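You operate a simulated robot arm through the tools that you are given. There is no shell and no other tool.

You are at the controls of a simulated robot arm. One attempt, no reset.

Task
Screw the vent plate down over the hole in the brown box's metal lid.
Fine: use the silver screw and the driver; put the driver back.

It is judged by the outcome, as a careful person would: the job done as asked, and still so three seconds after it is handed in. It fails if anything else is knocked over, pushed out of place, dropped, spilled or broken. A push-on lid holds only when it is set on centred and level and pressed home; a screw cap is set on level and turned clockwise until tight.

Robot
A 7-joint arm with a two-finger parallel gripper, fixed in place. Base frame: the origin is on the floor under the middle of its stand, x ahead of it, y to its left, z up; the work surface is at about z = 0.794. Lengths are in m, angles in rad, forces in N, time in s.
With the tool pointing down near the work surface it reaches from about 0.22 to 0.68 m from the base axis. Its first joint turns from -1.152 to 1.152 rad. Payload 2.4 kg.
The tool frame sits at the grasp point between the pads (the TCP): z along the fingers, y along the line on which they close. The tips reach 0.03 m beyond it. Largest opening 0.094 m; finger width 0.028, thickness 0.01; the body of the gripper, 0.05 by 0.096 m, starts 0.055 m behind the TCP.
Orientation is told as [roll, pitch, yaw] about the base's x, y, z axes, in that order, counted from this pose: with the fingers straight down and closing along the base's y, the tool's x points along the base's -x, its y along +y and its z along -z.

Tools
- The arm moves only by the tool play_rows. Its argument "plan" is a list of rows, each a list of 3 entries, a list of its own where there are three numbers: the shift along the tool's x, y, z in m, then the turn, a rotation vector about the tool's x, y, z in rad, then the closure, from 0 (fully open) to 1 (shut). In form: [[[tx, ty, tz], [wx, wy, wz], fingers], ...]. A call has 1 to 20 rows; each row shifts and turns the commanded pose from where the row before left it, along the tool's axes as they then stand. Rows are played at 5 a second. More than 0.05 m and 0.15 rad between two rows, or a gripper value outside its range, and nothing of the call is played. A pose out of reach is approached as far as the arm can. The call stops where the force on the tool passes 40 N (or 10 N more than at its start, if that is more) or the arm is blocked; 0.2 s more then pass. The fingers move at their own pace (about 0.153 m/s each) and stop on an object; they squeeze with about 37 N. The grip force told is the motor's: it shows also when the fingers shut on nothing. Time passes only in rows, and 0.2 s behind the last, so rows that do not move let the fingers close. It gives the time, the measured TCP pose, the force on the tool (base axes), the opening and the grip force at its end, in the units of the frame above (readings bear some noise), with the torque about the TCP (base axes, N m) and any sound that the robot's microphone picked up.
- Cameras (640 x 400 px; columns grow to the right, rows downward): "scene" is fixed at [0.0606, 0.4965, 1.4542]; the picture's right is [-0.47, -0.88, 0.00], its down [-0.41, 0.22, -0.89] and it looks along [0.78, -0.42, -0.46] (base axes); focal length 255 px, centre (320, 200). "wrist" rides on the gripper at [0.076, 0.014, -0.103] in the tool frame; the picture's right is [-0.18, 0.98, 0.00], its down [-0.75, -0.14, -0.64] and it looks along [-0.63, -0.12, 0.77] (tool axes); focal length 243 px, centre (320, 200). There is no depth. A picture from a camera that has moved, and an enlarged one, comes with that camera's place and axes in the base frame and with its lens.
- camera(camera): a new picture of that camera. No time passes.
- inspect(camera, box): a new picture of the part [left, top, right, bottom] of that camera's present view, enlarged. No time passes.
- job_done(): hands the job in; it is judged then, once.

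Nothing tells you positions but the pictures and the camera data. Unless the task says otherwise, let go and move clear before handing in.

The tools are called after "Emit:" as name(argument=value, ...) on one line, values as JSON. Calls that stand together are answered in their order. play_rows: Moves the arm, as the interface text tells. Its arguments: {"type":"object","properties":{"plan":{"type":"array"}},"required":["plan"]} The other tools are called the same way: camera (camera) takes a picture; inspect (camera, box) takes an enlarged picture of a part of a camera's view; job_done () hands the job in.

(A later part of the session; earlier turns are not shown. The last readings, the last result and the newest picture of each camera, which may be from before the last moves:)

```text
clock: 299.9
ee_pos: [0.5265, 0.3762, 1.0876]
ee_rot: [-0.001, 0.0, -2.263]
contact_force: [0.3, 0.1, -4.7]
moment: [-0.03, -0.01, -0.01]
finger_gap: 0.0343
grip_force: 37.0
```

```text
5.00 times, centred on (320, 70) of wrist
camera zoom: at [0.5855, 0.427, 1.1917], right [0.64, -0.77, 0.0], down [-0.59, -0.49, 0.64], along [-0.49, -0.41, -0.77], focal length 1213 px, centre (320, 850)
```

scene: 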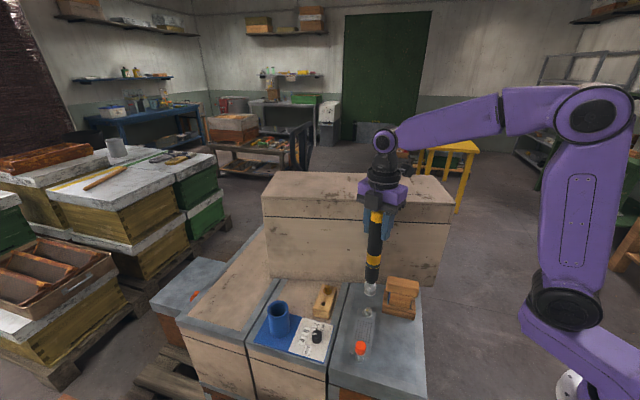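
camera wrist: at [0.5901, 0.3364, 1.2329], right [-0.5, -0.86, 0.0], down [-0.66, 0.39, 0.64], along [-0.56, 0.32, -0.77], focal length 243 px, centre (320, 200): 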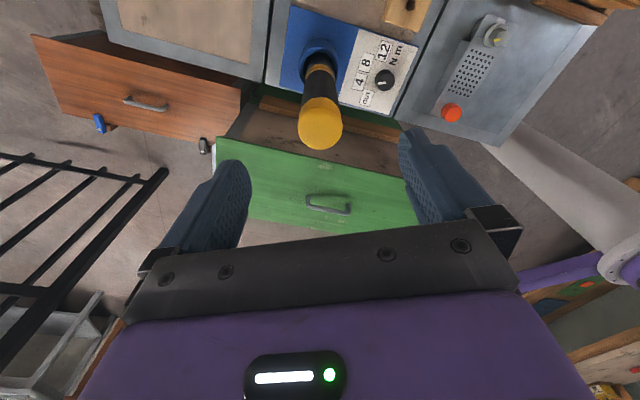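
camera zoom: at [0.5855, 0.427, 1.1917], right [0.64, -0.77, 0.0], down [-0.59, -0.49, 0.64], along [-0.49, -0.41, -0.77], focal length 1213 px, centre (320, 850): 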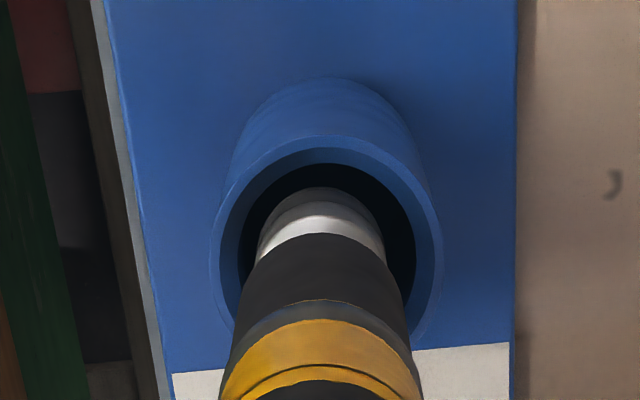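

It's in the mouth without touching. I'll lower the rest.

Emit:
play_rows(plan=[[[0, 0, 0.02], [0, 0, 0], 1], [[0, 0, 0.02], [0, 0, 0], 1], [[0, 0, 0.015], [0, 0, 0], 1], [[0, 0, 0.008], [0, 0, 0], 1], [[0, 0, 0], [0, 0, 0], 1]])

Emit:
play_rows(plan=[[[0, 0, 0.003], [0, 0, 0], 1], [[0, 0, 0.002], [0, 0, 0], 1], [[0, 0, 0], [0, 0, 0], 1]])

Emit:
play_rows(plan=[[[0, 0, 0.002], [0, 0, 0], 1], [[0, 0, 0.001], [0, 0, 0], 1], [[0, 0, 0], [0, 0, 0], 1]])

```text
clock: 301.1
ee_pos: [0.5268, 0.3761, 1.0265]
ee_rot: [0.0, 0.0, -2.262]
contact_force: [0.2, -1.1, -5.0]
moment: [0.01, -0.05, 0.03]
finger_gap: 0.0343
grip_force: 37.3
```

```text
clock: 301.9
ee_pos: [0.5259, 0.3772, 1.0212]
ee_rot: [0.001, -0.001, -2.262]
contact_force: [0.1, -0.1, -4.5]
moment: [0.0, -0.02, 0.01]
finger_gap: 0.0346
grip_force: 37.0
```

```text
clock: 302.7
ee_pos: [0.5264, 0.377, 1.0179]
ee_rot: [-0.001, -0.001, -2.261]
contact_force: [0.0, -0.6, -4.7]
moment: [0.01, -0.02, -0.02]
finger_gap: 0.0342
grip_force: 36.4
```

I'll lower the last bit, open, then push the palm down on the cap to test it as a start button.

Emit:
play_rows(plan=[[[0, 0, 0.002], [0, 0, 0], 1], [[0, 0, 0], [0, 0, 0], 0.6], [[0, 0, 0], [0, 0, 0], 0.4], [[0, 0, 0], [0, 0, 0], 0.3], [[0, 0, 0.004], [0, 0, 0], 0.3], [[0, 0, 0.003], [0, 0, 0], 0.3], [[0, 0, 0], [0, 0, 0], 0.3]])

Emit:
play_rows(plan=[[[0, 0, 0.0015], [0, 0, 0], 0.3], [[0, 0, 0.0015], [0, 0, 0], 0.3], [[0, 0, 0], [0, 0, 0], 0.3]])

Emit:
play_rows(plan=[[[0, 0, 0.0015], [0, 0, 0], 0.3], [[0, 0, 0.0015], [0, 0, 0], 0.3], [[0, 0, 0], [0, 0, 0], 0.3]])

```text
clock: 304.3
ee_pos: [0.526, 0.3771, 1.0091]
ee_rot: [0.0, -0.001, -2.263]
contact_force: [-0.8, -0.3, 0.2]
moment: [-0.02, 0.02, -0.04]
finger_gap: 0.0659
grip_force: 0.1
```

```text
clock: 305.1
ee_pos: [0.5265, 0.3766, 1.0053]
ee_rot: [0.0, 0.0, -2.261]
contact_force: [-0.8, -0.5, 0.4]
moment: [-0.03, 0.02, 0.0]
finger_gap: 0.0657
grip_force: 0.0
```

```text
clock: 305.9
ee_pos: [0.5266, 0.3763, 1.0034]
ee_rot: [0.001, 0.002, -2.262]
contact_force: [-0.5, -0.3, 9.3]
moment: [0.0, 0.03, 0.04]
finger_gap: 0.0658
grip_force: 0.1
```

The palm touches the cap at 9 N, without any sound. I'll press to around 20–25 N.

Emit:
play_rows(plan=[[[0, 0, 0.001], [0, 0, 0], 0.3], [[0, 0, 0.0005], [0, 0, 0], 0.3], [[0, 0, 0], [0, 0, 0], 0.3], [[0, 0, 0], [0, 0, 0], 0.3], [[0, 0, 0], [0, 0, 0], 0.3]])

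Emit:
inspect(camera="scene", box=[250, 230, 310, 340])

```text
clock: 307.1
ee_pos: [0.5277, 0.376, 1.0029]
ee_rot: [0.004, 0.002, -2.263]
contact_force: [-0.4, -1.5, 27.6]
moment: [0.0, 0.07, 0.01]
finger_gap: 0.0659
grip_force: 0.1
```

```text
3.64 times, centred on (280, 285) of scene
camera zoom: at [0.0601, 0.4961, 1.4544], right [-0.47, -0.88, 0.0], down [-0.41, 0.22, -0.89], along [0.78, -0.42, -0.46], focal length 926 px, centre (466, -109)
```

zoom: 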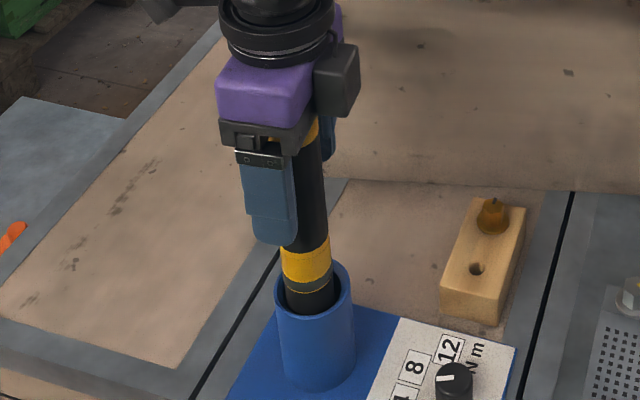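

The cap isn't a button either. I'll ease off, rise a little, and look at how the screw ended up after that long turn.

Emit:
play_rows(plan=[[[0, 0, -0.005], [0, 0, 0], 0.2], [[0, 0, -0.03], [0, 0, 0], 0], [[0, 0, -0.045], [0, 0, 0], 0], [[0, 0, -0.045], [0, 0, 0], 0], [[0, 0, 0], [0, 0, 0], 0]])

Emit:
inspect(camera="scene", box=[360, 298, 382, 320])

Emit:
inspect(camera="scene", box=[250, 230, 400, 350])

```text
clock: 308.3
ee_pos: [0.5267, 0.3755, 1.1275]
ee_rot: [0.001, -0.002, -2.261]
contact_force: [-0.4, 0.4, 0.4]
moment: [-0.01, -0.01, -0.02]
finger_gap: 0.0942
grip_force: 0.0
```

```text
16.00 times, centred on (371, 309) of scene
camera zoom: at [0.0606, 0.4965, 1.4542], right [-0.47, -0.88, 0.0], down [-0.41, 0.22, -0.89], along [0.78, -0.42, -0.46], focal length 4074 px, centre (-496, -1544)
```

zoom: 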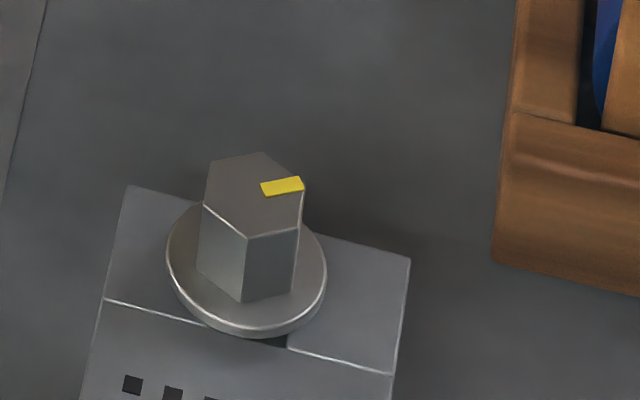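

```text
3.33 times, centred on (325, 290) of scene
camera zoom: at [0.0606, 0.4965, 1.4542], right [-0.47, -0.88, 0.0], down [-0.41, 0.22, -0.89], along [0.78, -0.42, -0.46], focal length 849 px, centre (303, -100)
```

zoom: 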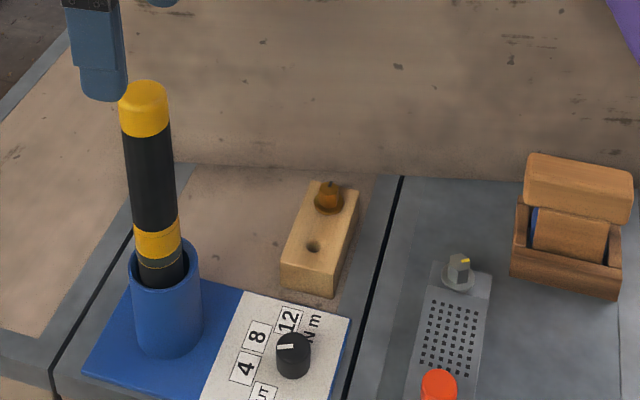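

I'll watch the screw for a couple of seconds without touching anything, to understand its own motion.

Emit:
play_rows(plan=[[[0, 0, 0], [0, 0, 0], 0], [[0, 0, 0], [0, 0, 0], 0], [[0, 0, 0], [0, 0, 0], 0], [[0, 0, 0], [0, 0, 0], 0], [[0, 0, 0], [0, 0, 0], 0], [[0, 0, 0], [0, 0, 0], 0], [[0, 0, 0], [0, 0, 0], 0], [[0, 0, 0], [0, 0, 0], 0], [[0, 0, 0], [0, 0, 0], 0], [[0, 0, 0], [0, 0, 0], 0]])

Emit:
inspect(camera="scene", box=[360, 298, 382, 320])

Emit:
play_rows(plan=[[[0, 0, 0], [0, 0, 0], 0], [[0, 0, 0], [0, 0, 0], 0], [[0, 0, 0], [0, 0, 0], 0], [[0, 0, 0], [0, 0, 0], 0], [[0, 0, 0], [0, 0, 0], 0], [[0, 0, 0], [0, 0, 0], 0], [[0, 0, 0], [0, 0, 0], 0], [[0, 0, 0], [0, 0, 0], 0], [[0, 0, 0], [0, 0, 0], 0], [[0, 0, 0], [0, 0, 0], 0], [[0, 0, 0], [0, 0, 0], 0], [[0, 0, 0], [0, 0, 0], 0], [[0, 0, 0], [0, 0, 0], 0], [[0, 0, 0], [0, 0, 0], 0], [[0, 0, 0], [0, 0, 0], 0]])

Emit:
inspect(camera="scene", box=[360, 298, 382, 320])

```text
clock: 310.5
ee_pos: [0.5275, 0.3757, 1.1274]
ee_rot: [0.0, 0.0, -2.261]
contact_force: [0.1, -0.2, 1.1]
moment: [0.0, -0.02, 0.0]
finger_gap: 0.0939
grip_force: 0.1
```

```text
16.00 times, centred on (371, 309) of scene
camera zoom: at [0.0606, 0.4965, 1.4542], right [-0.47, -0.88, 0.0], down [-0.41, 0.22, -0.89], along [0.78, -0.42, -0.46], focal length 4074 px, centre (-496, -1544)
```

zoom: 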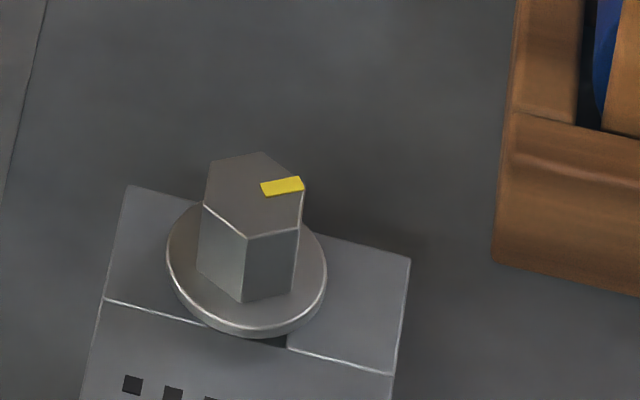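

```text
clock: 313.7
ee_pos: [0.5275, 0.3751, 1.1271]
ee_rot: [-0.001, 0.001, -2.261]
contact_force: [-0.6, 1.0, -0.2]
moment: [-0.01, 0.0, 0.01]
finger_gap: 0.0938
grip_force: 0.0
```

```text
16.00 times, centred on (371, 309) of scene
camera zoom: at [0.0606, 0.4965, 1.4542], right [-0.47, -0.88, 0.0], down [-0.41, 0.22, -0.89], along [0.78, -0.42, -0.46], focal length 4074 px, centre (-496, -1544)
```

zoom: 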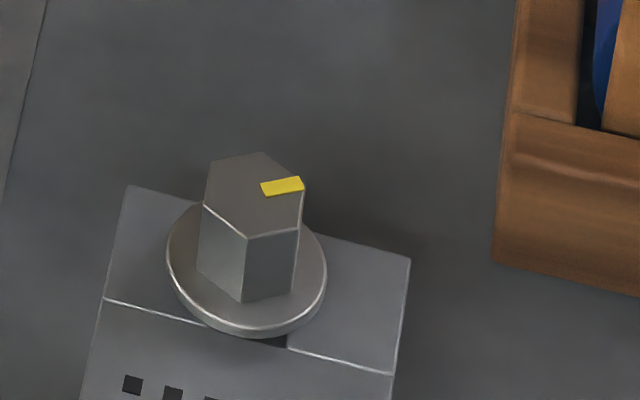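

The screw is now completely static and upright, about 4 mm proud: the thread may have caught this time. I'll grip it gently and test by a slight pull.

Emit:
play_rows(plan=[[[0, 0, 0], [0, 0, -0.129], 0.3], [[0, 0, 0], [0, 0, -0.129], 0.45], [[0, 0, 0], [0, 0, -0.129], 0.45], [[0, 0, 0], [0, 0, -0.129], 0.45], [[-0.0345, -0.0066, 0], [0, 0, 0], 0.45], [[-0.0345, -0.0066, 0], [0, 0, 0], 0.45], [[-0.0345, -0.0066, 0], [0, 0, 0], 0.45], [[-0.0345, -0.0066, 0], [0, 0, 0], 0.45], [[-0.0345, -0.0066, 0], [0, 0, 0], 0.45], [[-0.0345, -0.0066, 0], [0, 0, 0], 0.45], [[-0.0345, -0.0066, 0], [0, 0, 0], 0.45], [[0, 0, 0.045], [0, 0, 0], 0.45], [[0, 0, 0.045], [0, 0, 0], 0.45], [[0, 0, 0.045], [0, 0, 0], 0.45], [[0, 0, 0.035], [0, 0, 0], 0.45], [[0, 0, 0], [0, 0, 0], 0.45]])

Emit:
inspect(camera="wrist", box=[280, 60, 370, 150])

Emit:
inspect(camera="scene", box=[360, 298, 382, 320])

```text
clock: 317.1
ee_pos: [0.4377, 0.1467, 0.9561]
ee_rot: [0.0, 0.0, -1.747]
contact_force: [0.1, -0.6, -0.4]
moment: [-0.03, -0.01, 0.01]
finger_gap: 0.052
grip_force: 0.0
```

```text
4.44 times, centred on (325, 105) of wrist
camera zoom: at [0.4645, 0.2201, 1.0597], right [0.94, -0.35, 0.0], down [-0.27, -0.72, 0.64], along [-0.23, -0.6, -0.77], focal length 1078 px, centre (298, 622)
```

zoom: 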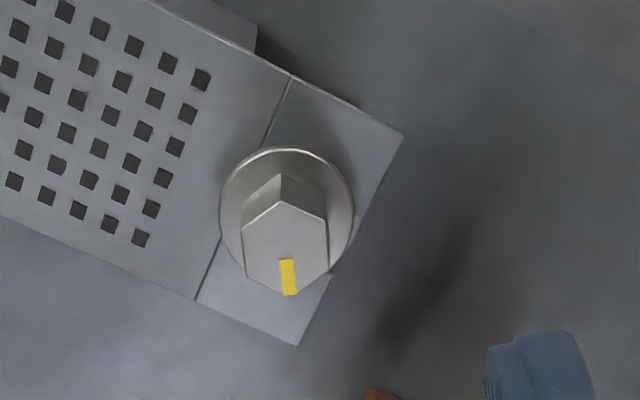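

```text
16.00 times, centred on (371, 309) of scene
camera zoom: at [0.0606, 0.4965, 1.4542], right [-0.47, -0.88, 0.0], down [-0.41, 0.22, -0.89], along [0.78, -0.42, -0.46], focal length 4074 px, centre (-496, -1544)
```

zoom: 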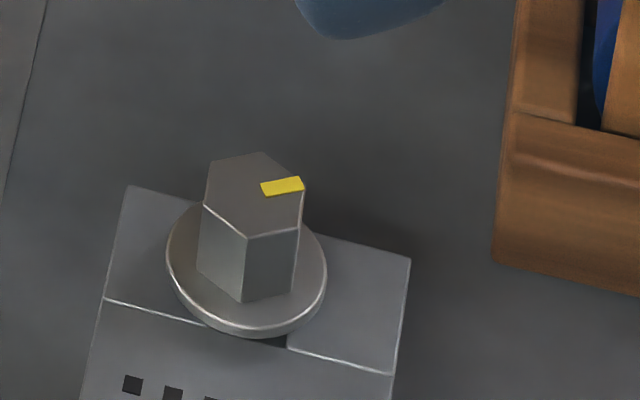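

The screw is rigidly static. I'll align to its flats and descend to grip it.

Emit:
play_rows(plan=[[[0, 0, 0], [0, 0, 0.131], 0.45], [[-0.0012, -0.0025, 0.02], [0, 0, 0], 0.45], [[0, 0, 0.03], [0, 0, 0], 0.45], [[0, 0, 0.025], [0, 0, 0], 0.45], [[0, 0, 0.012], [0, 0, 0], 0.45], [[0, 0, 0], [0, 0, 0], 0.45]])

Emit:
inspect(camera="wrist", box=[270, 90, 380, 200])

```text
clock: 318.5
ee_pos: [0.4358, 0.146, 0.8695]
ee_rot: [0.001, -0.001, -1.878]
contact_force: [0.2, -0.8, 0.0]
moment: [-0.06, -0.05, -0.03]
finger_gap: 0.0514
grip_force: 0.1
```

```text
3.64 times, centred on (325, 145) of wrist
camera zoom: at [0.4716, 0.2157, 0.9724], right [0.88, -0.47, 0.0], down [-0.36, -0.68, 0.64], along [-0.3, -0.57, -0.77], focal length 882 px, centre (302, 400)
```

zoom: 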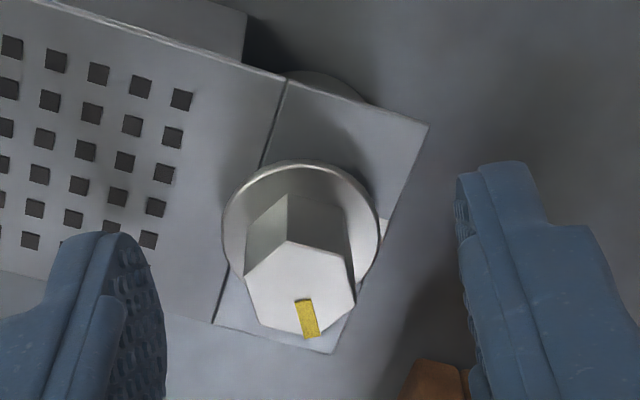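

Centred. I'll close on the hex and then pull up gently by about 2 mm.

Emit:
play_rows(plan=[[[-0.0005, -0.0005, 0.001], [0, 0, 0], 0.6], [[0, 0, 0], [0, 0, 0], 0.75], [[0, 0, 0], [0, 0, 0], 0.85], [[0, 0, 0], [0, 0, 0], 1.0], [[0, 0, 0], [0, 0, 0], 1.0]])

Emit:
play_rows(plan=[[[0, 0, -0.0007], [0, 0, 0], 1], [[0, 0, -0.0007], [0, 0, 0], 1], [[0, 0, 0], [0, 0, 0], 1]])

Emit:
inspect(camera="scene", box=[360, 298, 382, 320])

```text
clock: 319.7
ee_pos: [0.435, 0.1457, 0.8693]
ee_rot: [0.001, 0.0, -1.878]
contact_force: [0.3, 0.0, -1.0]
moment: [0.01, 0.0, 0.03]
finger_gap: 0.016
grip_force: 36.9
```

```text
clock: 320.5
ee_pos: [0.4349, 0.146, 0.8698]
ee_rot: [-0.001, -0.002, -1.877]
contact_force: [2.4, 1.2, -12.8]
moment: [0.08, -0.07, 0.03]
finger_gap: 0.0154
grip_force: 36.6
```

```text
16.00 times, centred on (371, 309) of scene
camera zoom: at [0.0608, 0.4966, 1.4542], right [-0.47, -0.88, 0.0], down [-0.41, 0.22, -0.89], along [0.78, -0.42, -0.46], focal length 4074 px, centre (-496, -1544)
```

zoom: 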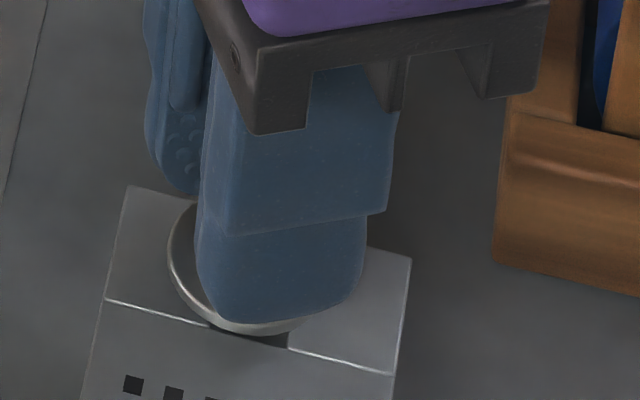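

The screw resists being pulled (13 N), so the thread has caught. I'll relax, release it, and drive it home with the driver in long strokes.

Emit:
play_rows(plan=[[[0, 0, 0.0014], [0, 0, 0], 1], [[0, 0, 0], [0, 0, 0], 0.8], [[0, 0, 0], [0, 0, 0], 0.6], [[0, 0, 0], [0, 0, 0], 0.45], [[0, 0, -0.02], [0, 0, 0], 0.45], [[0, 0, -0.03], [0, 0, 0], 0.45], [[0, 0, 0], [0, 0, 0], 0.45]])

Emit:
inspect(camera="scene", box=[360, 298, 382, 320])

```text
clock: 322.1
ee_pos: [0.4351, 0.1456, 0.9195]
ee_rot: [0.0, 0.0, -1.877]
contact_force: [-0.4, 0.3, 0.2]
moment: [-0.02, 0.02, -0.03]
finger_gap: 0.0517
grip_force: 0.0
```

```text
16.00 times, centred on (371, 309) of scene
camera zoom: at [0.0606, 0.4965, 1.4542], right [-0.47, -0.88, 0.0], down [-0.41, 0.22, -0.89], along [0.78, -0.42, -0.46], focal length 4074 px, centre (-496, -1544)
```

zoom: 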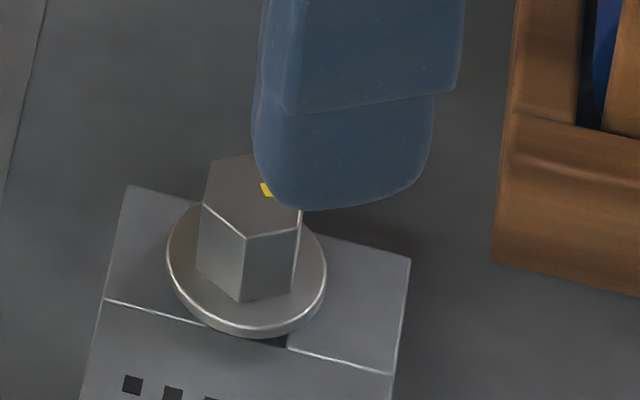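

The screw stays put exactly. I'll wind the wrist to yaw 2.8 on the way up and fetch the driver.

Emit:
play_rows(plan=[[[0, 0, -0.042], [0, 0, -0.15], 0.2], [[0, 0, -0.042], [0, 0, -0.15], 0], [[0, 0, -0.042], [0, 0, -0.15], 0], [[0, 0, -0.042], [0, 0, -0.15], 0], [[0, 0, -0.042], [0, 0, -0.15], 0], [[0, 0, 0], [0, 0, -0.15], 0], [[0, 0, 0], [0, 0, -0.15], 0], [[0, 0, 0], [0, 0, -0.15], 0], [[0, 0, 0], [0, 0, -0.15], 0], [[0, 0, 0], [0, 0, -0.15], 0], [[0, 0, 0], [0, 0, -0.15], 0], [[0, 0, 0], [0, 0, -0.15], 0], [[0, 0, 0], [0, 0, -0.15], 0], [[0, 0, 0], [0, 0, -0.15], 0], [[0, 0, 0], [0, 0, -0.15], 0], [[0, 0, 0], [0, 0, -0.15], 0], [[0, 0, 0], [0, 0, -0.15], 0], [[0, 0, 0], [0, 0, -0.15], 0], [[0, 0, 0], [0, 0, -0.15], 0], [[0, 0, 0], [0, 0, -0.15], 0]])

Emit:
play_rows(plan=[[[0, 0, 0], [0, 0, -0.15], 0], [[0, 0, 0], [0, 0, -0.15], 0], [[0, 0, 0], [0, 0, -0.15], 0], [[0, 0, 0], [0, 0, -0.15], 0], [[0, 0, 0], [0, 0, -0.15], 0], [[0, 0, 0], [0, 0, -0.15], 0], [[0, 0, 0], [0, 0, -0.15], 0], [[0, 0, 0], [0, 0, -0.15], 0], [[0, 0, 0], [0, 0, -0.15], 0], [[0, 0, 0], [0, 0, -0.15], 0], [[0, 0, 0], [0, 0, -0.15], 0], [[0, 0, 0], [0, 0, -0.027], 0], [[0, 0, 0], [0, 0, 0], 0]])

```text
clock: 326.3
ee_pos: [0.4346, 0.1455, 1.1298]
ee_rot: [0.001, 0.0, 1.124]
contact_force: [0.5, 0.3, 0.1]
moment: [0.01, 0.01, 0.01]
finger_gap: 0.0937
grip_force: 0.1
```

```text
clock: 329.1
ee_pos: [0.4345, 0.1449, 1.1279]
ee_rot: [0.0, 0.0, 2.796]
contact_force: [-0.5, 0.2, 0.7]
moment: [0.03, 0.01, 0.03]
finger_gap: 0.0939
grip_force: 0.0
```

Now to the driver.

Emit:
play_rows(plan=[[[0.0011, -0.0412, 0], [0, 0, 0], 0], [[0.0011, -0.0412, 0], [0, 0, 0], 0], [[0.0011, -0.0412, 0], [0, 0, 0], 0], [[0.0011, -0.0412, 0], [0, 0, 0], 0], [[0.0011, -0.0412, 0], [0, 0, 0], 0], [[0.0011, -0.0412, 0], [0, 0, 0], 0], [[0, 0, 0], [0, 0, 0], 0]])

Emit:
inspect(camera="wrist", box=[220, 60, 440, 220])

```text
clock: 330.7
ee_pos: [0.5241, 0.3773, 1.1268]
ee_rot: [0.001, -0.002, 2.795]
contact_force: [-1.1, 0.7, -0.4]
moment: [-0.01, -0.01, 0.04]
finger_gap: 0.0941
grip_force: 0.1
```

```text
2.50 times, centred on (330, 140) of wrist
camera zoom: at [0.5909, 0.339, 1.2307], right [-0.51, -0.86, 0.0], down [-0.66, 0.39, 0.64], along [-0.56, 0.32, -0.77], focal length 606 px, centre (295, 350)
```

zoom: 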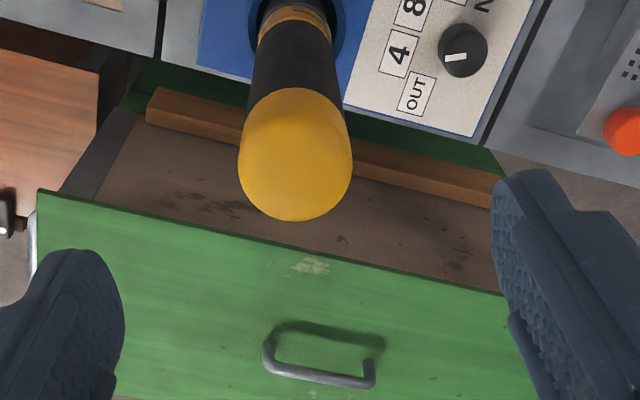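

I'll centre, descend a bit lower than before so the palm backs up the cap, grip and lift.

Emit:
play_rows(plan=[[[0.0032, 0.0008, 0.03], [0, 0, 0], 0], [[0, 0, 0.035], [0, 0, 0], 0], [[0, 0, 0.03], [0, 0, 0], 0], [[0, 0, 0.022], [0, 0, 0], 0], [[0, 0, 0], [0, 0, 0], 0.35], [[0, 0, 0], [0, 0, 0], 0.52], [[0, 0, 0], [0, 0, 0], 0.58], [[0, 0, 0], [0, 0, 0], 0.65], [[0, 0, 0], [0, 0, 0], 0.8], [[0, 0, 0], [0, 0, 0], 1.0], [[0, 0, 0], [0, 0, 0], 1.0]])

Emit:
play_rows(plan=[[[0, 0, -0.01], [0, 0, 0], 1], [[0, 0, -0.02], [0, 0, 0], 1], [[0, 0, -0.025], [0, 0, 0], 1], [[0, 0, -0.025], [0, 0, 0], 1], [[0, 0, -0.025], [0, 0, 0], 1], [[0, 0, -0.012], [0, 0, 0], 1], [[0, 0, 0], [0, 0, 0], 1]])

Emit:
inspect(camera="scene", box=[262, 270, 302, 330])

```text
clock: 333.1
ee_pos: [0.5261, 0.3752, 1.01]
ee_rot: [0.0, 0.0, 2.798]
contact_force: [0.1, 1.6, -0.2]
moment: [0.27, -0.08, 0.0]
finger_gap: 0.0336
grip_force: 36.6
```

```text
clock: 334.7
ee_pos: [0.5286, 0.3738, 1.1273]
ee_rot: [0.0, 0.0, 2.797]
contact_force: [-0.1, 0.0, -4.9]
moment: [-0.02, 0.0, 0.01]
finger_gap: 0.0337
grip_force: 36.2
```

```text
6.67 times, centred on (282, 300) of scene
camera zoom: at [0.0606, 0.4965, 1.4542], right [-0.47, -0.88, 0.0], down [-0.41, 0.22, -0.89], along [0.78, -0.42, -0.46], focal length 1697 px, centre (573, -467)
```

zoom: 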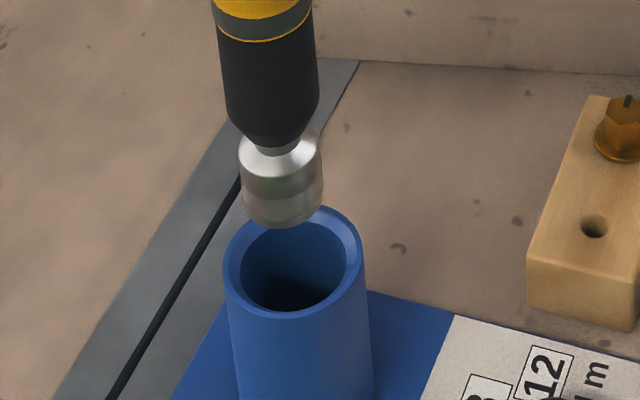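

Carrying it to above the screw.

Emit:
play_rows(plan=[[[-0.0007, 0.02, 0], [0, 0, 0], 1], [[-0.0014, 0.036, 0], [0, 0, 0], 1], [[-0.0014, 0.036, 0], [0, 0, 0], 1], [[-0.0014, 0.036, 0], [0, 0, 0], 1], [[-0.0014, 0.036, 0], [0, 0, 0], 1], [[-0.0014, 0.036, 0], [0, 0, 0], 1], [[-0.001, 0.031, 0], [0, 0, 0], 1], [[-0.0006, 0.0159, 0], [0, 0, 0], 1], [[0, 0, 0.02], [0, 0, 0], 1], [[0, 0, 0.015], [0, 0, 0], 1], [[0, 0, 0], [0, 0, 0], 1], [[0, 0, 0], [0, 0, 0], 1]])

Emit:
inspect(camera="scene", box=[360, 288, 384, 320])

Emit:
inspect(camera="wrist", box=[300, 40, 345, 85])

```text
clock: 337.3
ee_pos: [0.4347, 0.1456, 1.0931]
ee_rot: [-0.001, 0.001, 2.799]
contact_force: [0.5, -0.9, -3.8]
moment: [0.01, -0.01, 0.0]
finger_gap: 0.034
grip_force: 36.9
```

```text
12.50 times, centred on (372, 304) of scene
camera zoom: at [0.0606, 0.4965, 1.4542], right [-0.47, -0.88, 0.0], down [-0.41, 0.22, -0.89], along [0.78, -0.42, -0.46], focal length 3182 px, centre (-330, -1100)
```

zoom: 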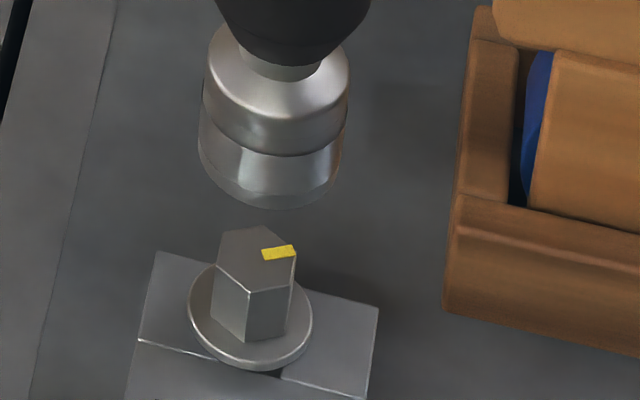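

```text
8.89 times, centred on (322, 62) of wrist
camera zoom: at [0.5022, 0.1071, 1.1968], right [-0.51, -0.86, 0.0], down [-0.66, 0.39, 0.64], along [-0.55, 0.32, -0.77], focal length 2157 px, centre (298, 1422)
```

zoom: 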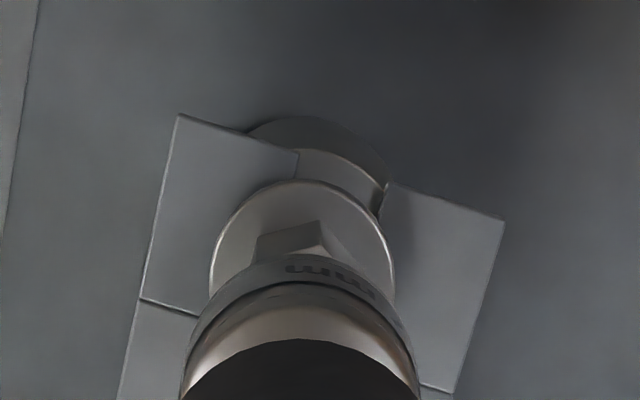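

Both views agree the socket is coaxial with the screw. I'll lower onto the hex.

Emit:
play_rows(plan=[[[0.0003, 0.0002, 0.015], [0, 0, 0], 1], [[0, 0, 0.012], [0, 0, 0], 1], [[0, 0, 0.003], [0, 0, 0], 1], [[0, 0, 0], [0, 0, 0], 1]])

Emit:
play_rows(plan=[[[0, 0, 0.0015], [0, 0, 0], 1], [[0, 0, 0.0015], [0, 0, 0], 1], [[0, 0, 0], [0, 0, 0], 1]])

Emit:
play_rows(plan=[[[0, 0, 0.0015], [0, 0, 0], 1], [[0, 0, 0.0015], [0, 0, 0], 1], [[0, 0, 0], [0, 0, 0], 1]])

Emit:
inspect(camera="scene", box=[360, 294, 384, 322])

```text
clock: 338.3
ee_pos: [0.4364, 0.145, 1.0631]
ee_rot: [0.0, 0.0, 2.795]
contact_force: [-0.2, -0.2, -4.0]
moment: [0.01, -0.03, -0.02]
finger_gap: 0.0337
grip_force: 36.8
```

```text
clock: 339.1
ee_pos: [0.4354, 0.144, 1.0593]
ee_rot: [0.0, 0.0, 2.798]
contact_force: [0.3, -0.3, -4.5]
moment: [0.04, -0.02, 0.0]
finger_gap: 0.0333
grip_force: 37.0
```

```text
clock: 339.9
ee_pos: [0.4358, 0.1462, 1.0566]
ee_rot: [0.001, 0.002, 2.797]
contact_force: [-0.9, -0.2, -3.8]
moment: [-0.01, 0.0, 0.0]
finger_gap: 0.0338
grip_force: 37.1
```

```text
14.29 times, centred on (372, 308) of scene
camera zoom: at [0.0606, 0.4965, 1.4542], right [-0.47, -0.88, 0.0], down [-0.41, 0.22, -0.89], along [0.78, -0.42, -0.46], focal length 3637 px, centre (-423, -1343)
```

zoom: 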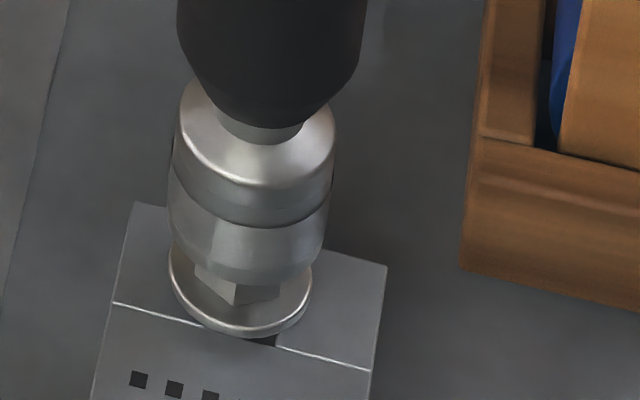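

The socket is passing over the hex without force. Continuing to the flange.

Emit:
play_rows(plan=[[[0, 0, 0.002], [0, 0, 0], 1], [[0, 0, 0.002], [0, 0, 0], 1], [[0, 0, 0.002], [0, 0, 0], 1], [[0, 0, 0], [0, 0, 0], 1]])

Emit:
play_rows(plan=[[[0, 0, 0.002], [0, 0, 0], 1], [[0, 0, 0.001], [0, 0, 0], 1], [[0, 0, 0.001], [0, 0, 0], 1], [[0, 0, 0], [0, 0, 0], 1]])

Emit:
inspect(camera="scene", box=[360, 294, 384, 322])

```text
clock: 340.9
ee_pos: [0.4362, 0.1451, 1.0508]
ee_rot: [0.0, 0.0, 2.798]
contact_force: [0.2, -0.7, -4.1]
moment: [0.0, -0.02, 0.01]
finger_gap: 0.0338
grip_force: 36.8
```

```text
clock: 341.9
ee_pos: [0.4363, 0.1455, 1.0468]
ee_rot: [0.0, 0.001, 2.798]
contact_force: [-1.0, -0.1, -4.4]
moment: [0.02, 0.01, 0.0]
finger_gap: 0.0339
grip_force: 37.0
```

```text
14.29 times, centred on (372, 308) of scene
camera zoom: at [0.0606, 0.4965, 1.4542], right [-0.47, -0.88, 0.0], down [-0.41, 0.22, -0.89], along [0.78, -0.42, -0.46], focal length 3637 px, centre (-423, -1343)
```

zoom: 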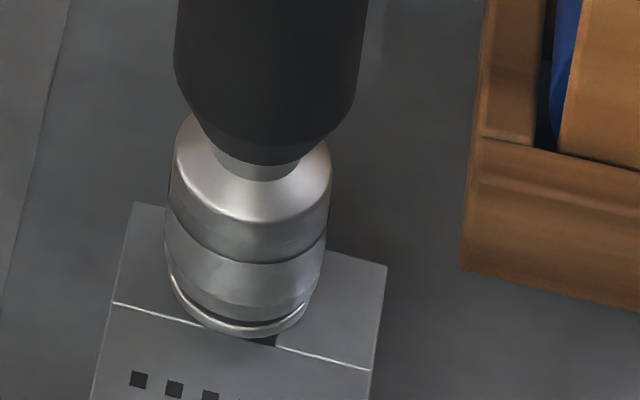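

The hex is well inside the socket and the screw hasn't moved. I'll lower 3 mm more, then turn clockwise, sampling the torque.

Emit:
play_rows(plan=[[[0, 0, 0.0015], [0, 0, 0], 1], [[0, 0, 0.0015], [0, 0, 0], 1], [[0, 0, 0], [0, 0, 0.12], 1], [[0, 0, 0], [0, 0, 0.12], 1], [[0, 0, 0], [0, 0, 0.12], 1], [[0, 0, 0], [0, 0, 0.12], 1]])

Emit:
play_rows(plan=[[[0, 0, 0], [0, 0, 0.12], 1], [[0, 0, 0], [0, 0, 0.12], 1], [[0, 0, 0], [0, 0, 0.12], 1], [[0, 0, 0], [0, 0, 0.12], 1]])

Emit:
inspect(camera="scene", box=[360, 294, 384, 322])

```text
clock: 343.3
ee_pos: [0.4362, 0.1439, 1.0445]
ee_rot: [0.001, 0.001, 2.314]
contact_force: [-0.2, 0.5, -3.6]
moment: [-0.02, -0.02, 0.04]
finger_gap: 0.0339
grip_force: 37.0
```

```text
clock: 344.3
ee_pos: [0.4362, 0.1441, 1.0439]
ee_rot: [0.001, 0.001, 1.834]
contact_force: [-0.8, 0.8, -2.7]
moment: [0.01, 0.0, -0.01]
finger_gap: 0.0337
grip_force: 37.4
```

```text
14.29 times, centred on (372, 308) of scene
camera zoom: at [0.0606, 0.4965, 1.4542], right [-0.47, -0.88, 0.0], down [-0.41, 0.22, -0.89], along [0.78, -0.42, -0.46], focal length 3637 px, centre (-423, -1343)
```

zoom: 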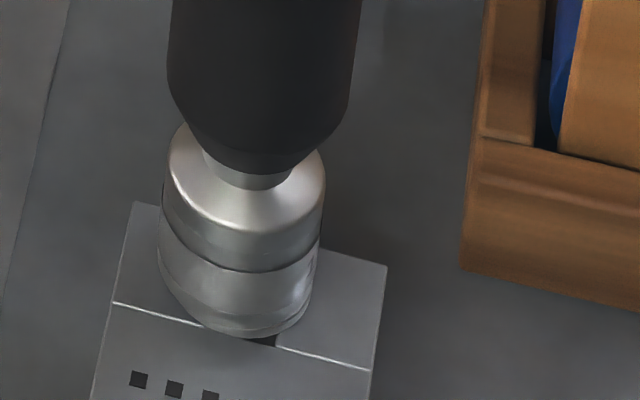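

It turns freely. I'll continue the clockwise stroke and watch the flange.

Emit:
play_rows(plan=[[[0, 0, 0.0003], [0, 0, 0.13], 1], [[0, 0, 0], [0, 0, 0.13], 1], [[0, 0, 0.0003], [0, 0, 0.13], 1], [[0, 0, 0], [0, 0, 0.13], 1], [[0, 0, 0.0003], [0, 0, 0.13], 1], [[0, 0, 0], [0, 0, 0.13], 1], [[0, 0, 0.0003], [0, 0, 0.13], 1], [[0, 0, 0], [0, 0, 0.13], 1], [[0, 0, 0.0003], [0, 0, 0.13], 1], [[0, 0, 0], [0, 0, 0.13], 1]])

Emit:
inspect(camera="scene", box=[360, 294, 384, 322])

Emit:
play_rows(plan=[[[0, 0, 0.0003], [0, 0, 0.13], 1], [[0, 0, 0], [0, 0, 0.13], 1], [[0, 0, 0.0003], [0, 0, 0.13], 1], [[0, 0, 0], [0, 0, 0.13], 1], [[0, 0, 0.0003], [0, 0, 0.13], 1], [[0, 0, 0], [0, 0, 0.13], 1], [[0, 0, 0.0003], [0, 0, 0.13], 1], [[0, 0, 0], [0, 0, 0.13], 1], [[0, 0, 0.0003], [0, 0, 0.13], 1], [[0, 0, 0], [0, 0, 0.13], 1]])

Emit:
inspect(camera="scene", box=[360, 294, 384, 322])

```text
clock: 346.5
ee_pos: [0.4356, 0.1448, 1.0439]
ee_rot: [0.0, 0.002, 0.536]
contact_force: [-0.3, -0.2, -4.4]
moment: [-0.17, 0.17, -0.01]
finger_gap: 0.0337
grip_force: 37.2
```

```text
14.29 times, centred on (372, 308) of scene
camera zoom: at [0.0606, 0.4965, 1.4542], right [-0.47, -0.88, 0.0], down [-0.41, 0.22, -0.89], along [0.78, -0.42, -0.46], focal length 3637 px, centre (-423, -1343)
```

zoom: 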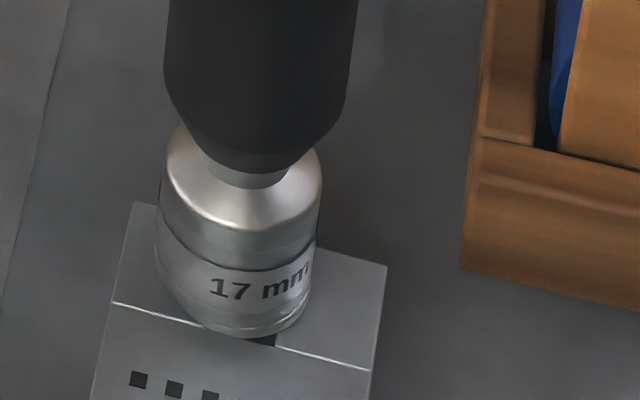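

```text
clock: 348.7
ee_pos: [0.4351, 0.1454, 1.0424]
ee_rot: [0.0, 0.0, -0.767]
contact_force: [-2.2, -2.1, 1.5]
moment: [-0.38, 0.38, 0.0]
finger_gap: 0.0337
grip_force: 37.5
```

```text
14.29 times, centred on (372, 308) of scene
camera zoom: at [0.0605, 0.4964, 1.4542], right [-0.47, -0.88, 0.0], down [-0.41, 0.22, -0.89], along [0.78, -0.42, -0.46], focal length 3637 px, centre (-423, -1343)
```

zoom: 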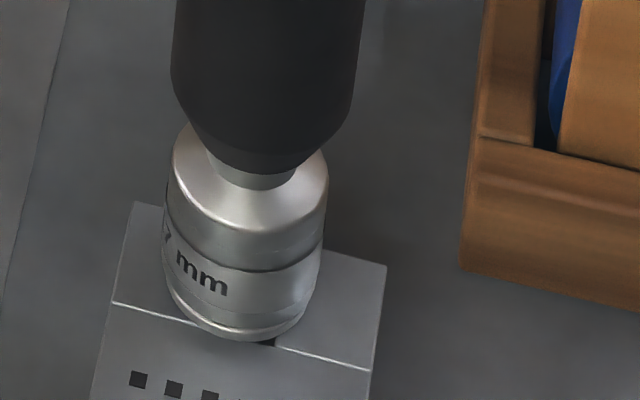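

Light contact follows the flange down. I'll complete the stroke.

Emit:
play_rows(plan=[[[0, 0, 0.0003], [0, 0, 0.13], 1], [[0, 0, 0], [0, 0, 0.13], 1], [[0, 0, 0.0003], [0, 0, 0.13], 1], [[0, 0, 0], [0, 0, 0.13], 1], [[0, 0, 0.0003], [0, 0, 0.13], 1], [[0, 0, 0], [0, 0, 0.13], 1], [[0, 0, 0], [0, 0, 0.13], 1]])

Emit:
play_rows(plan=[[[0, 0, 0], [0, 0, 0.13], 1], [[0, 0, 0], [0, 0, 0.13], 1], [[0, 0, 0], [0, 0, 0.13], 1], [[0, 0, 0], [0, 0, 0.13], 1], [[0, 0, 0], [0, 0, 0.13], 1], [[0, 0, 0], [0, 0, 0.13], 1]])

Emit:
inspect(camera="scene", box=[360, 294, 384, 322])

```text
clock: 350.3
ee_pos: [0.4366, 0.1452, 1.0406]
ee_rot: [0.0, -0.001, -1.678]
contact_force: [0.2, -0.4, -4.0]
moment: [0.02, 0.04, 0.01]
finger_gap: 0.0337
grip_force: 37.1
```

```text
clock: 351.7
ee_pos: [0.436, 0.1462, 1.0406]
ee_rot: [0.0, -0.002, -2.457]
contact_force: [0.5, 0.4, -2.8]
moment: [-0.04, -0.02, -0.01]
finger_gap: 0.0337
grip_force: 37.1
```

```text
14.29 times, centred on (372, 308) of scene
camera zoom: at [0.0606, 0.4965, 1.4542], right [-0.47, -0.88, 0.0], down [-0.41, 0.22, -0.89], along [0.78, -0.42, -0.46], focal length 3637 px, centre (-423, -1343)
```

zoom: 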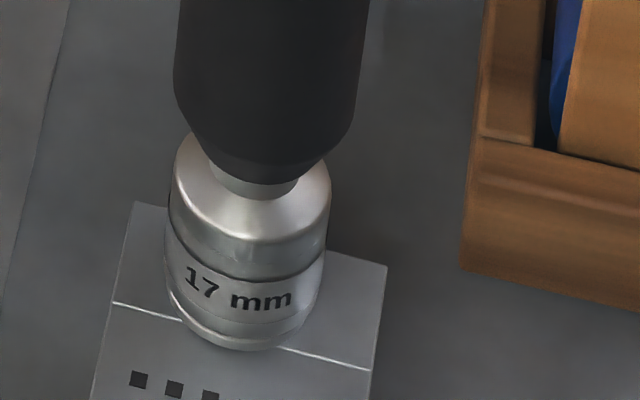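

The socket's label isn't where a rigid turn would put it. I'll look at the whole driver to compare the handle and socket.

Emit:
inspect(camera="scene", box=[340, 220, 405, 320])

Emit:
camera(camera="wrist")

```text
4.00 times, centred on (372, 270) of scene
camera zoom: at [0.0606, 0.4965, 1.4542], right [-0.47, -0.88, 0.0], down [-0.41, 0.22, -0.89], along [0.78, -0.42, -0.46], focal length 1018 px, centre (110, -80)
```

zoom: 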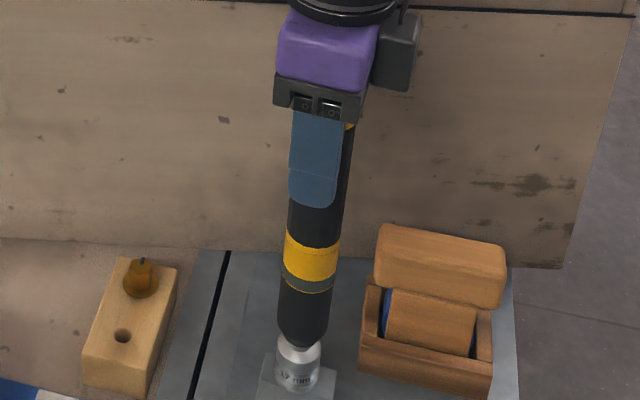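

```text
taken
camera wrist: at [0.5031, 0.1836, 1.144], right [0.48, -0.88, 0.0], down [-0.67, -0.37, 0.64], along [-0.56, -0.31, -0.77], focal length 243 px, centre (320, 200)
```

wrist: 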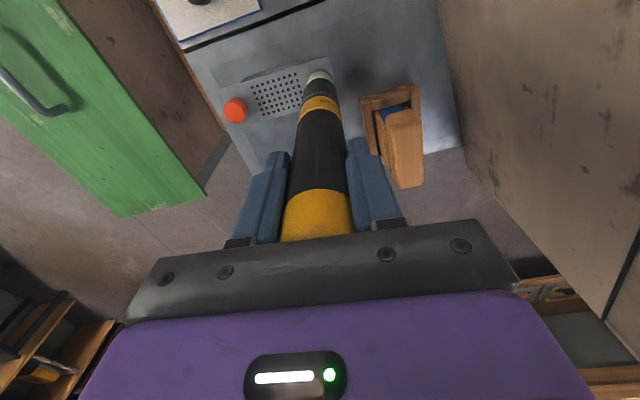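

The socket has rotated relative to the handle, so the driver did run by itself for a moment when pressed in line; it is push-to-start after all. I'll keep the handle still, press down and watch.

Emit:
play_rows(plan=[[[0, 0, 0.001], [0, 0, 0], 1], [[0, 0, 0.001], [0, 0, 0], 1], [[0, 0, 0], [0, 0, 0], 1]])

Emit:
inspect(camera="scene", box=[360, 294, 384, 322])

Emit:
play_rows(plan=[[[0, 0, 0.001], [0, 0, 0], 1], [[0, 0, 0], [0, 0, 0], 1], [[0, 0, 0], [0, 0, 0], 1]])

Emit:
inspect(camera="scene", box=[360, 294, 384, 322])

```text
clock: 352.5
ee_pos: [0.4351, 0.1454, 1.0386]
ee_rot: [0.001, -0.001, -2.455]
contact_force: [-0.1, 0.0, -3.2]
moment: [0.0, 0.03, 0.01]
finger_gap: 0.0337
grip_force: 37.6
```

```text
14.29 times, centred on (372, 308) of scene
camera zoom: at [0.0606, 0.4965, 1.4542], right [-0.47, -0.88, 0.0], down [-0.41, 0.22, -0.89], along [0.78, -0.42, -0.46], focal length 3637 px, centre (-423, -1343)
```

zoom: 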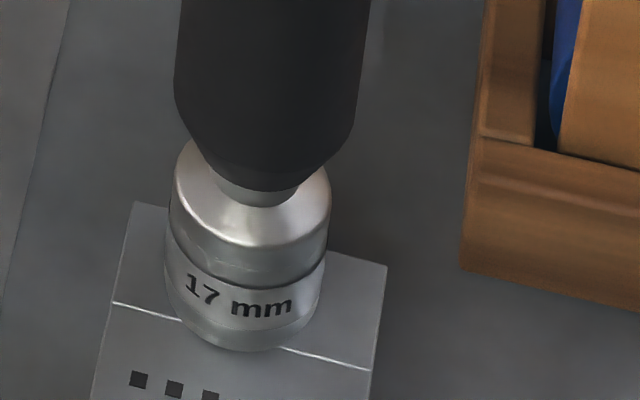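

```text
clock: 353.3
ee_pos: [0.4362, 0.1451, 1.038]
ee_rot: [0.0, -0.001, -2.453]
contact_force: [-2.8, -1.2, 13.2]
moment: [-0.15, 0.54, 0.01]
finger_gap: 0.0336
grip_force: 37.5
```

```text
14.29 times, centred on (372, 308) of scene
camera zoom: at [0.0603, 0.4964, 1.4543], right [-0.47, -0.88, 0.0], down [-0.41, 0.22, -0.89], along [0.78, -0.42, -0.46], focal length 3637 px, centre (-423, -1343)
```

zoom: 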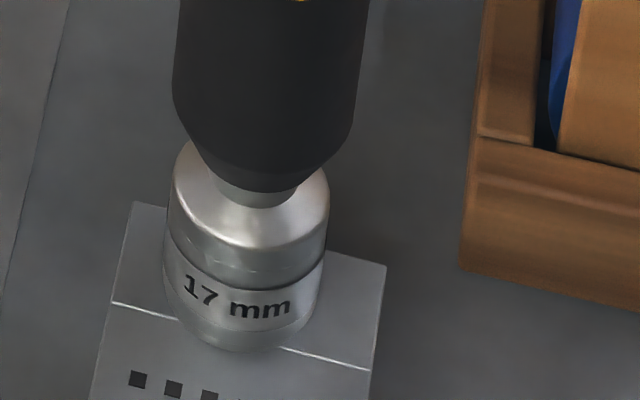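

Pressing now gives no further rotation. I'll lift the socket off and look at the screw: height, mark and flange.

Emit:
play_rows(plan=[[[0, 0, -0.003], [0, 0, 0], 1], [[0, 0, -0.006], [0, 0, 0], 1], [[0, 0, -0.01], [0, 0, 0], 1], [[0, 0, -0.01], [0, 0, 0], 1], [[0, 0, -0.01], [0, 0, 0], 1], [[0, 0, 0], [0, 0, 0], 1]])

Emit:
inspect(camera="scene", box=[360, 290, 384, 322])

Emit:
inspect(camera="wrist", box=[300, 40, 345, 85])

```text
clock: 354.7
ee_pos: [0.4354, 0.1448, 1.0762]
ee_rot: [-0.001, 0.002, -2.455]
contact_force: [0.4, 0.3, -4.8]
moment: [-0.05, -0.01, -0.01]
finger_gap: 0.0337
grip_force: 37.2
```

```text
12.50 times, centred on (372, 306) of scene
camera zoom: at [0.0606, 0.4965, 1.4542], right [-0.47, -0.88, 0.0], down [-0.41, 0.22, -0.89], along [0.78, -0.42, -0.46], focal length 3182 px, centre (-330, -1125)
```

zoom: 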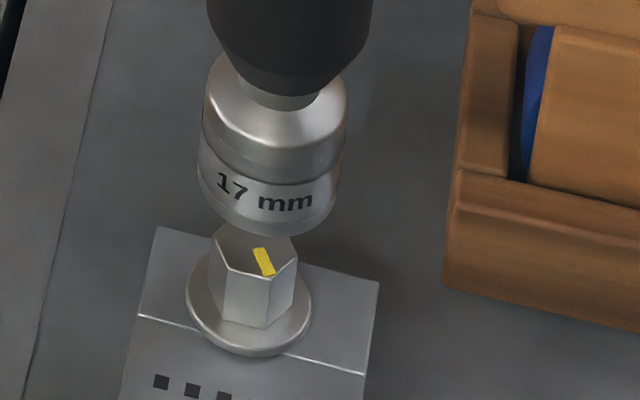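

```text
8.89 times, centred on (322, 62) of wrist
camera zoom: at [0.5027, 0.1834, 1.1799], right [0.48, -0.88, 0.0], down [-0.67, -0.37, 0.64], along [-0.56, -0.31, -0.77], focal length 2157 px, centre (298, 1422)
```

zoom: 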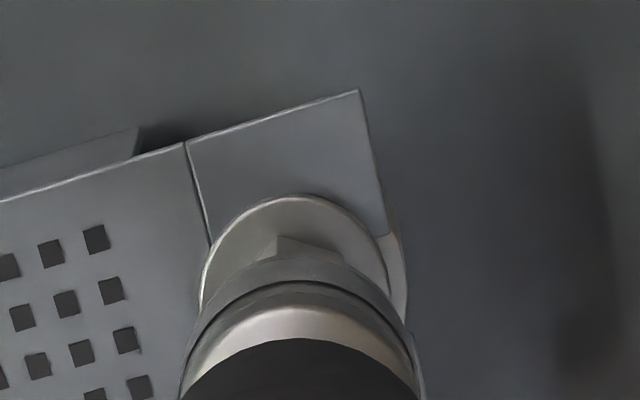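

The flange is now flat on the fork, the screw didn't lift with the socket, and the mark has turned: it has been driven in. I'll re-engage to check it is fully tight, lowering the socket again.

Emit:
play_rows(plan=[[[0, 0, 0.015], [0, 0, 0], 1], [[0, 0, 0.004], [0, 0, 0], 1], [[0, 0, 0.002], [0, 0, 0], 1], [[0, 0, 0.002], [0, 0, 0], 1], [[0, 0, 0], [0, 0, 0], 1]])

Emit:
inspect(camera="scene", box=[360, 290, 384, 322])

```text
clock: 355.9
ee_pos: [0.4363, 0.1444, 1.0538]
ee_rot: [0.001, -0.002, -2.454]
contact_force: [0.1, 0.2, -3.7]
moment: [-0.01, -0.01, -0.02]
finger_gap: 0.0338
grip_force: 37.1
```

```text
12.50 times, centred on (372, 306) of scene
camera zoom: at [0.0606, 0.4965, 1.4542], right [-0.47, -0.88, 0.0], down [-0.41, 0.22, -0.89], along [0.78, -0.42, -0.46], focal length 3182 px, centre (-330, -1125)
```

zoom: 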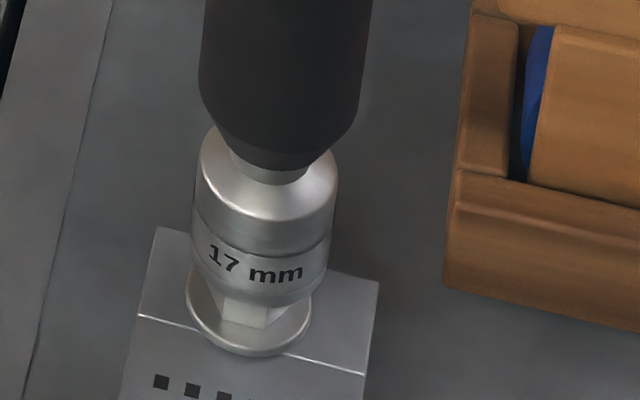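

The socket slips over again. I'll lower to the flange and press without turning, to see whether the driver runs.

Emit:
play_rows(plan=[[[0, 0, 0.004], [0, 0, 0], 1], [[0, 0, 0.004], [0, 0, 0], 1], [[0, 0, 0.004], [0, 0, 0], 1], [[0, 0, 0.002], [0, 0, 0], 1], [[0, 0, 0], [0, 0, 0], 1]])

Emit:
play_rows(plan=[[[0, 0, 0.001], [0, 0, 0], 1], [[0, 0, 0.001], [0, 0, 0], 1], [[0, 0, 0], [0, 0, 0], 1], [[0, 0, 0], [0, 0, 0], 1]])

Emit:
inspect(camera="scene", box=[360, 290, 384, 322])

```text
clock: 357.1
ee_pos: [0.436, 0.1459, 1.0406]
ee_rot: [0.0, 0.0, -2.454]
contact_force: [-0.1, 0.4, -3.6]
moment: [0.0, 0.04, 0.01]
finger_gap: 0.0334
grip_force: 37.0
```

```text
clock: 358.1
ee_pos: [0.4352, 0.1457, 1.0396]
ee_rot: [0.001, 0.0, -2.455]
contact_force: [-2.1, 2.5, 10.2]
moment: [0.51, 0.59, -0.16]
finger_gap: 0.0338
grip_force: 37.5
```

```text
12.50 times, centred on (372, 306) of scene
camera zoom: at [0.0604, 0.4965, 1.4542], right [-0.47, -0.88, 0.0], down [-0.41, 0.22, -0.89], along [0.78, -0.42, -0.46], focal length 3182 px, centre (-330, -1125)
```

zoom: 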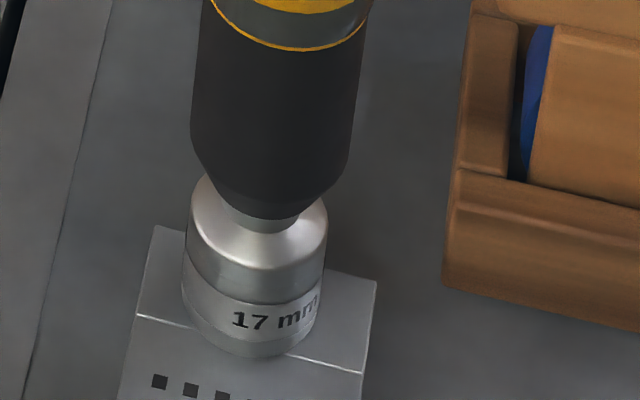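

The socket shifted slightly to align with the hex. I'll hold the push for a moment and see whether it runs.

Emit:
play_rows(plan=[[[0, 0, 0.0005], [0, 0, 0], 1], [[0, 0, 0], [0, 0, 0], 1], [[0, 0, 0], [0, 0, 0], 1], [[0, 0, 0], [0, 0, 0], 1], [[0, 0, 0], [0, 0, 0], 1]])

Emit:
inspect(camera="scene", box=[360, 290, 384, 322])

```text
clock: 359.3
ee_pos: [0.4357, 0.1446, 1.038]
ee_rot: [0.002, 0.001, -2.453]
contact_force: [-5.4, 3.1, 36.3]
moment: [0.47, 1.16, -0.19]
finger_gap: 0.0339
grip_force: 37.4
```

```text
12.50 times, centred on (372, 306) of scene
camera zoom: at [0.0599, 0.4964, 1.4543], right [-0.47, -0.88, 0.0], down [-0.41, 0.22, -0.89], along [0.78, -0.42, -0.46], focal length 3182 px, centre (-330, -1125)
```

zoom: 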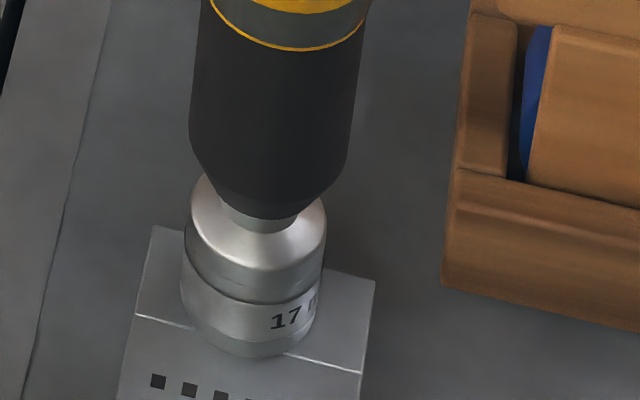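

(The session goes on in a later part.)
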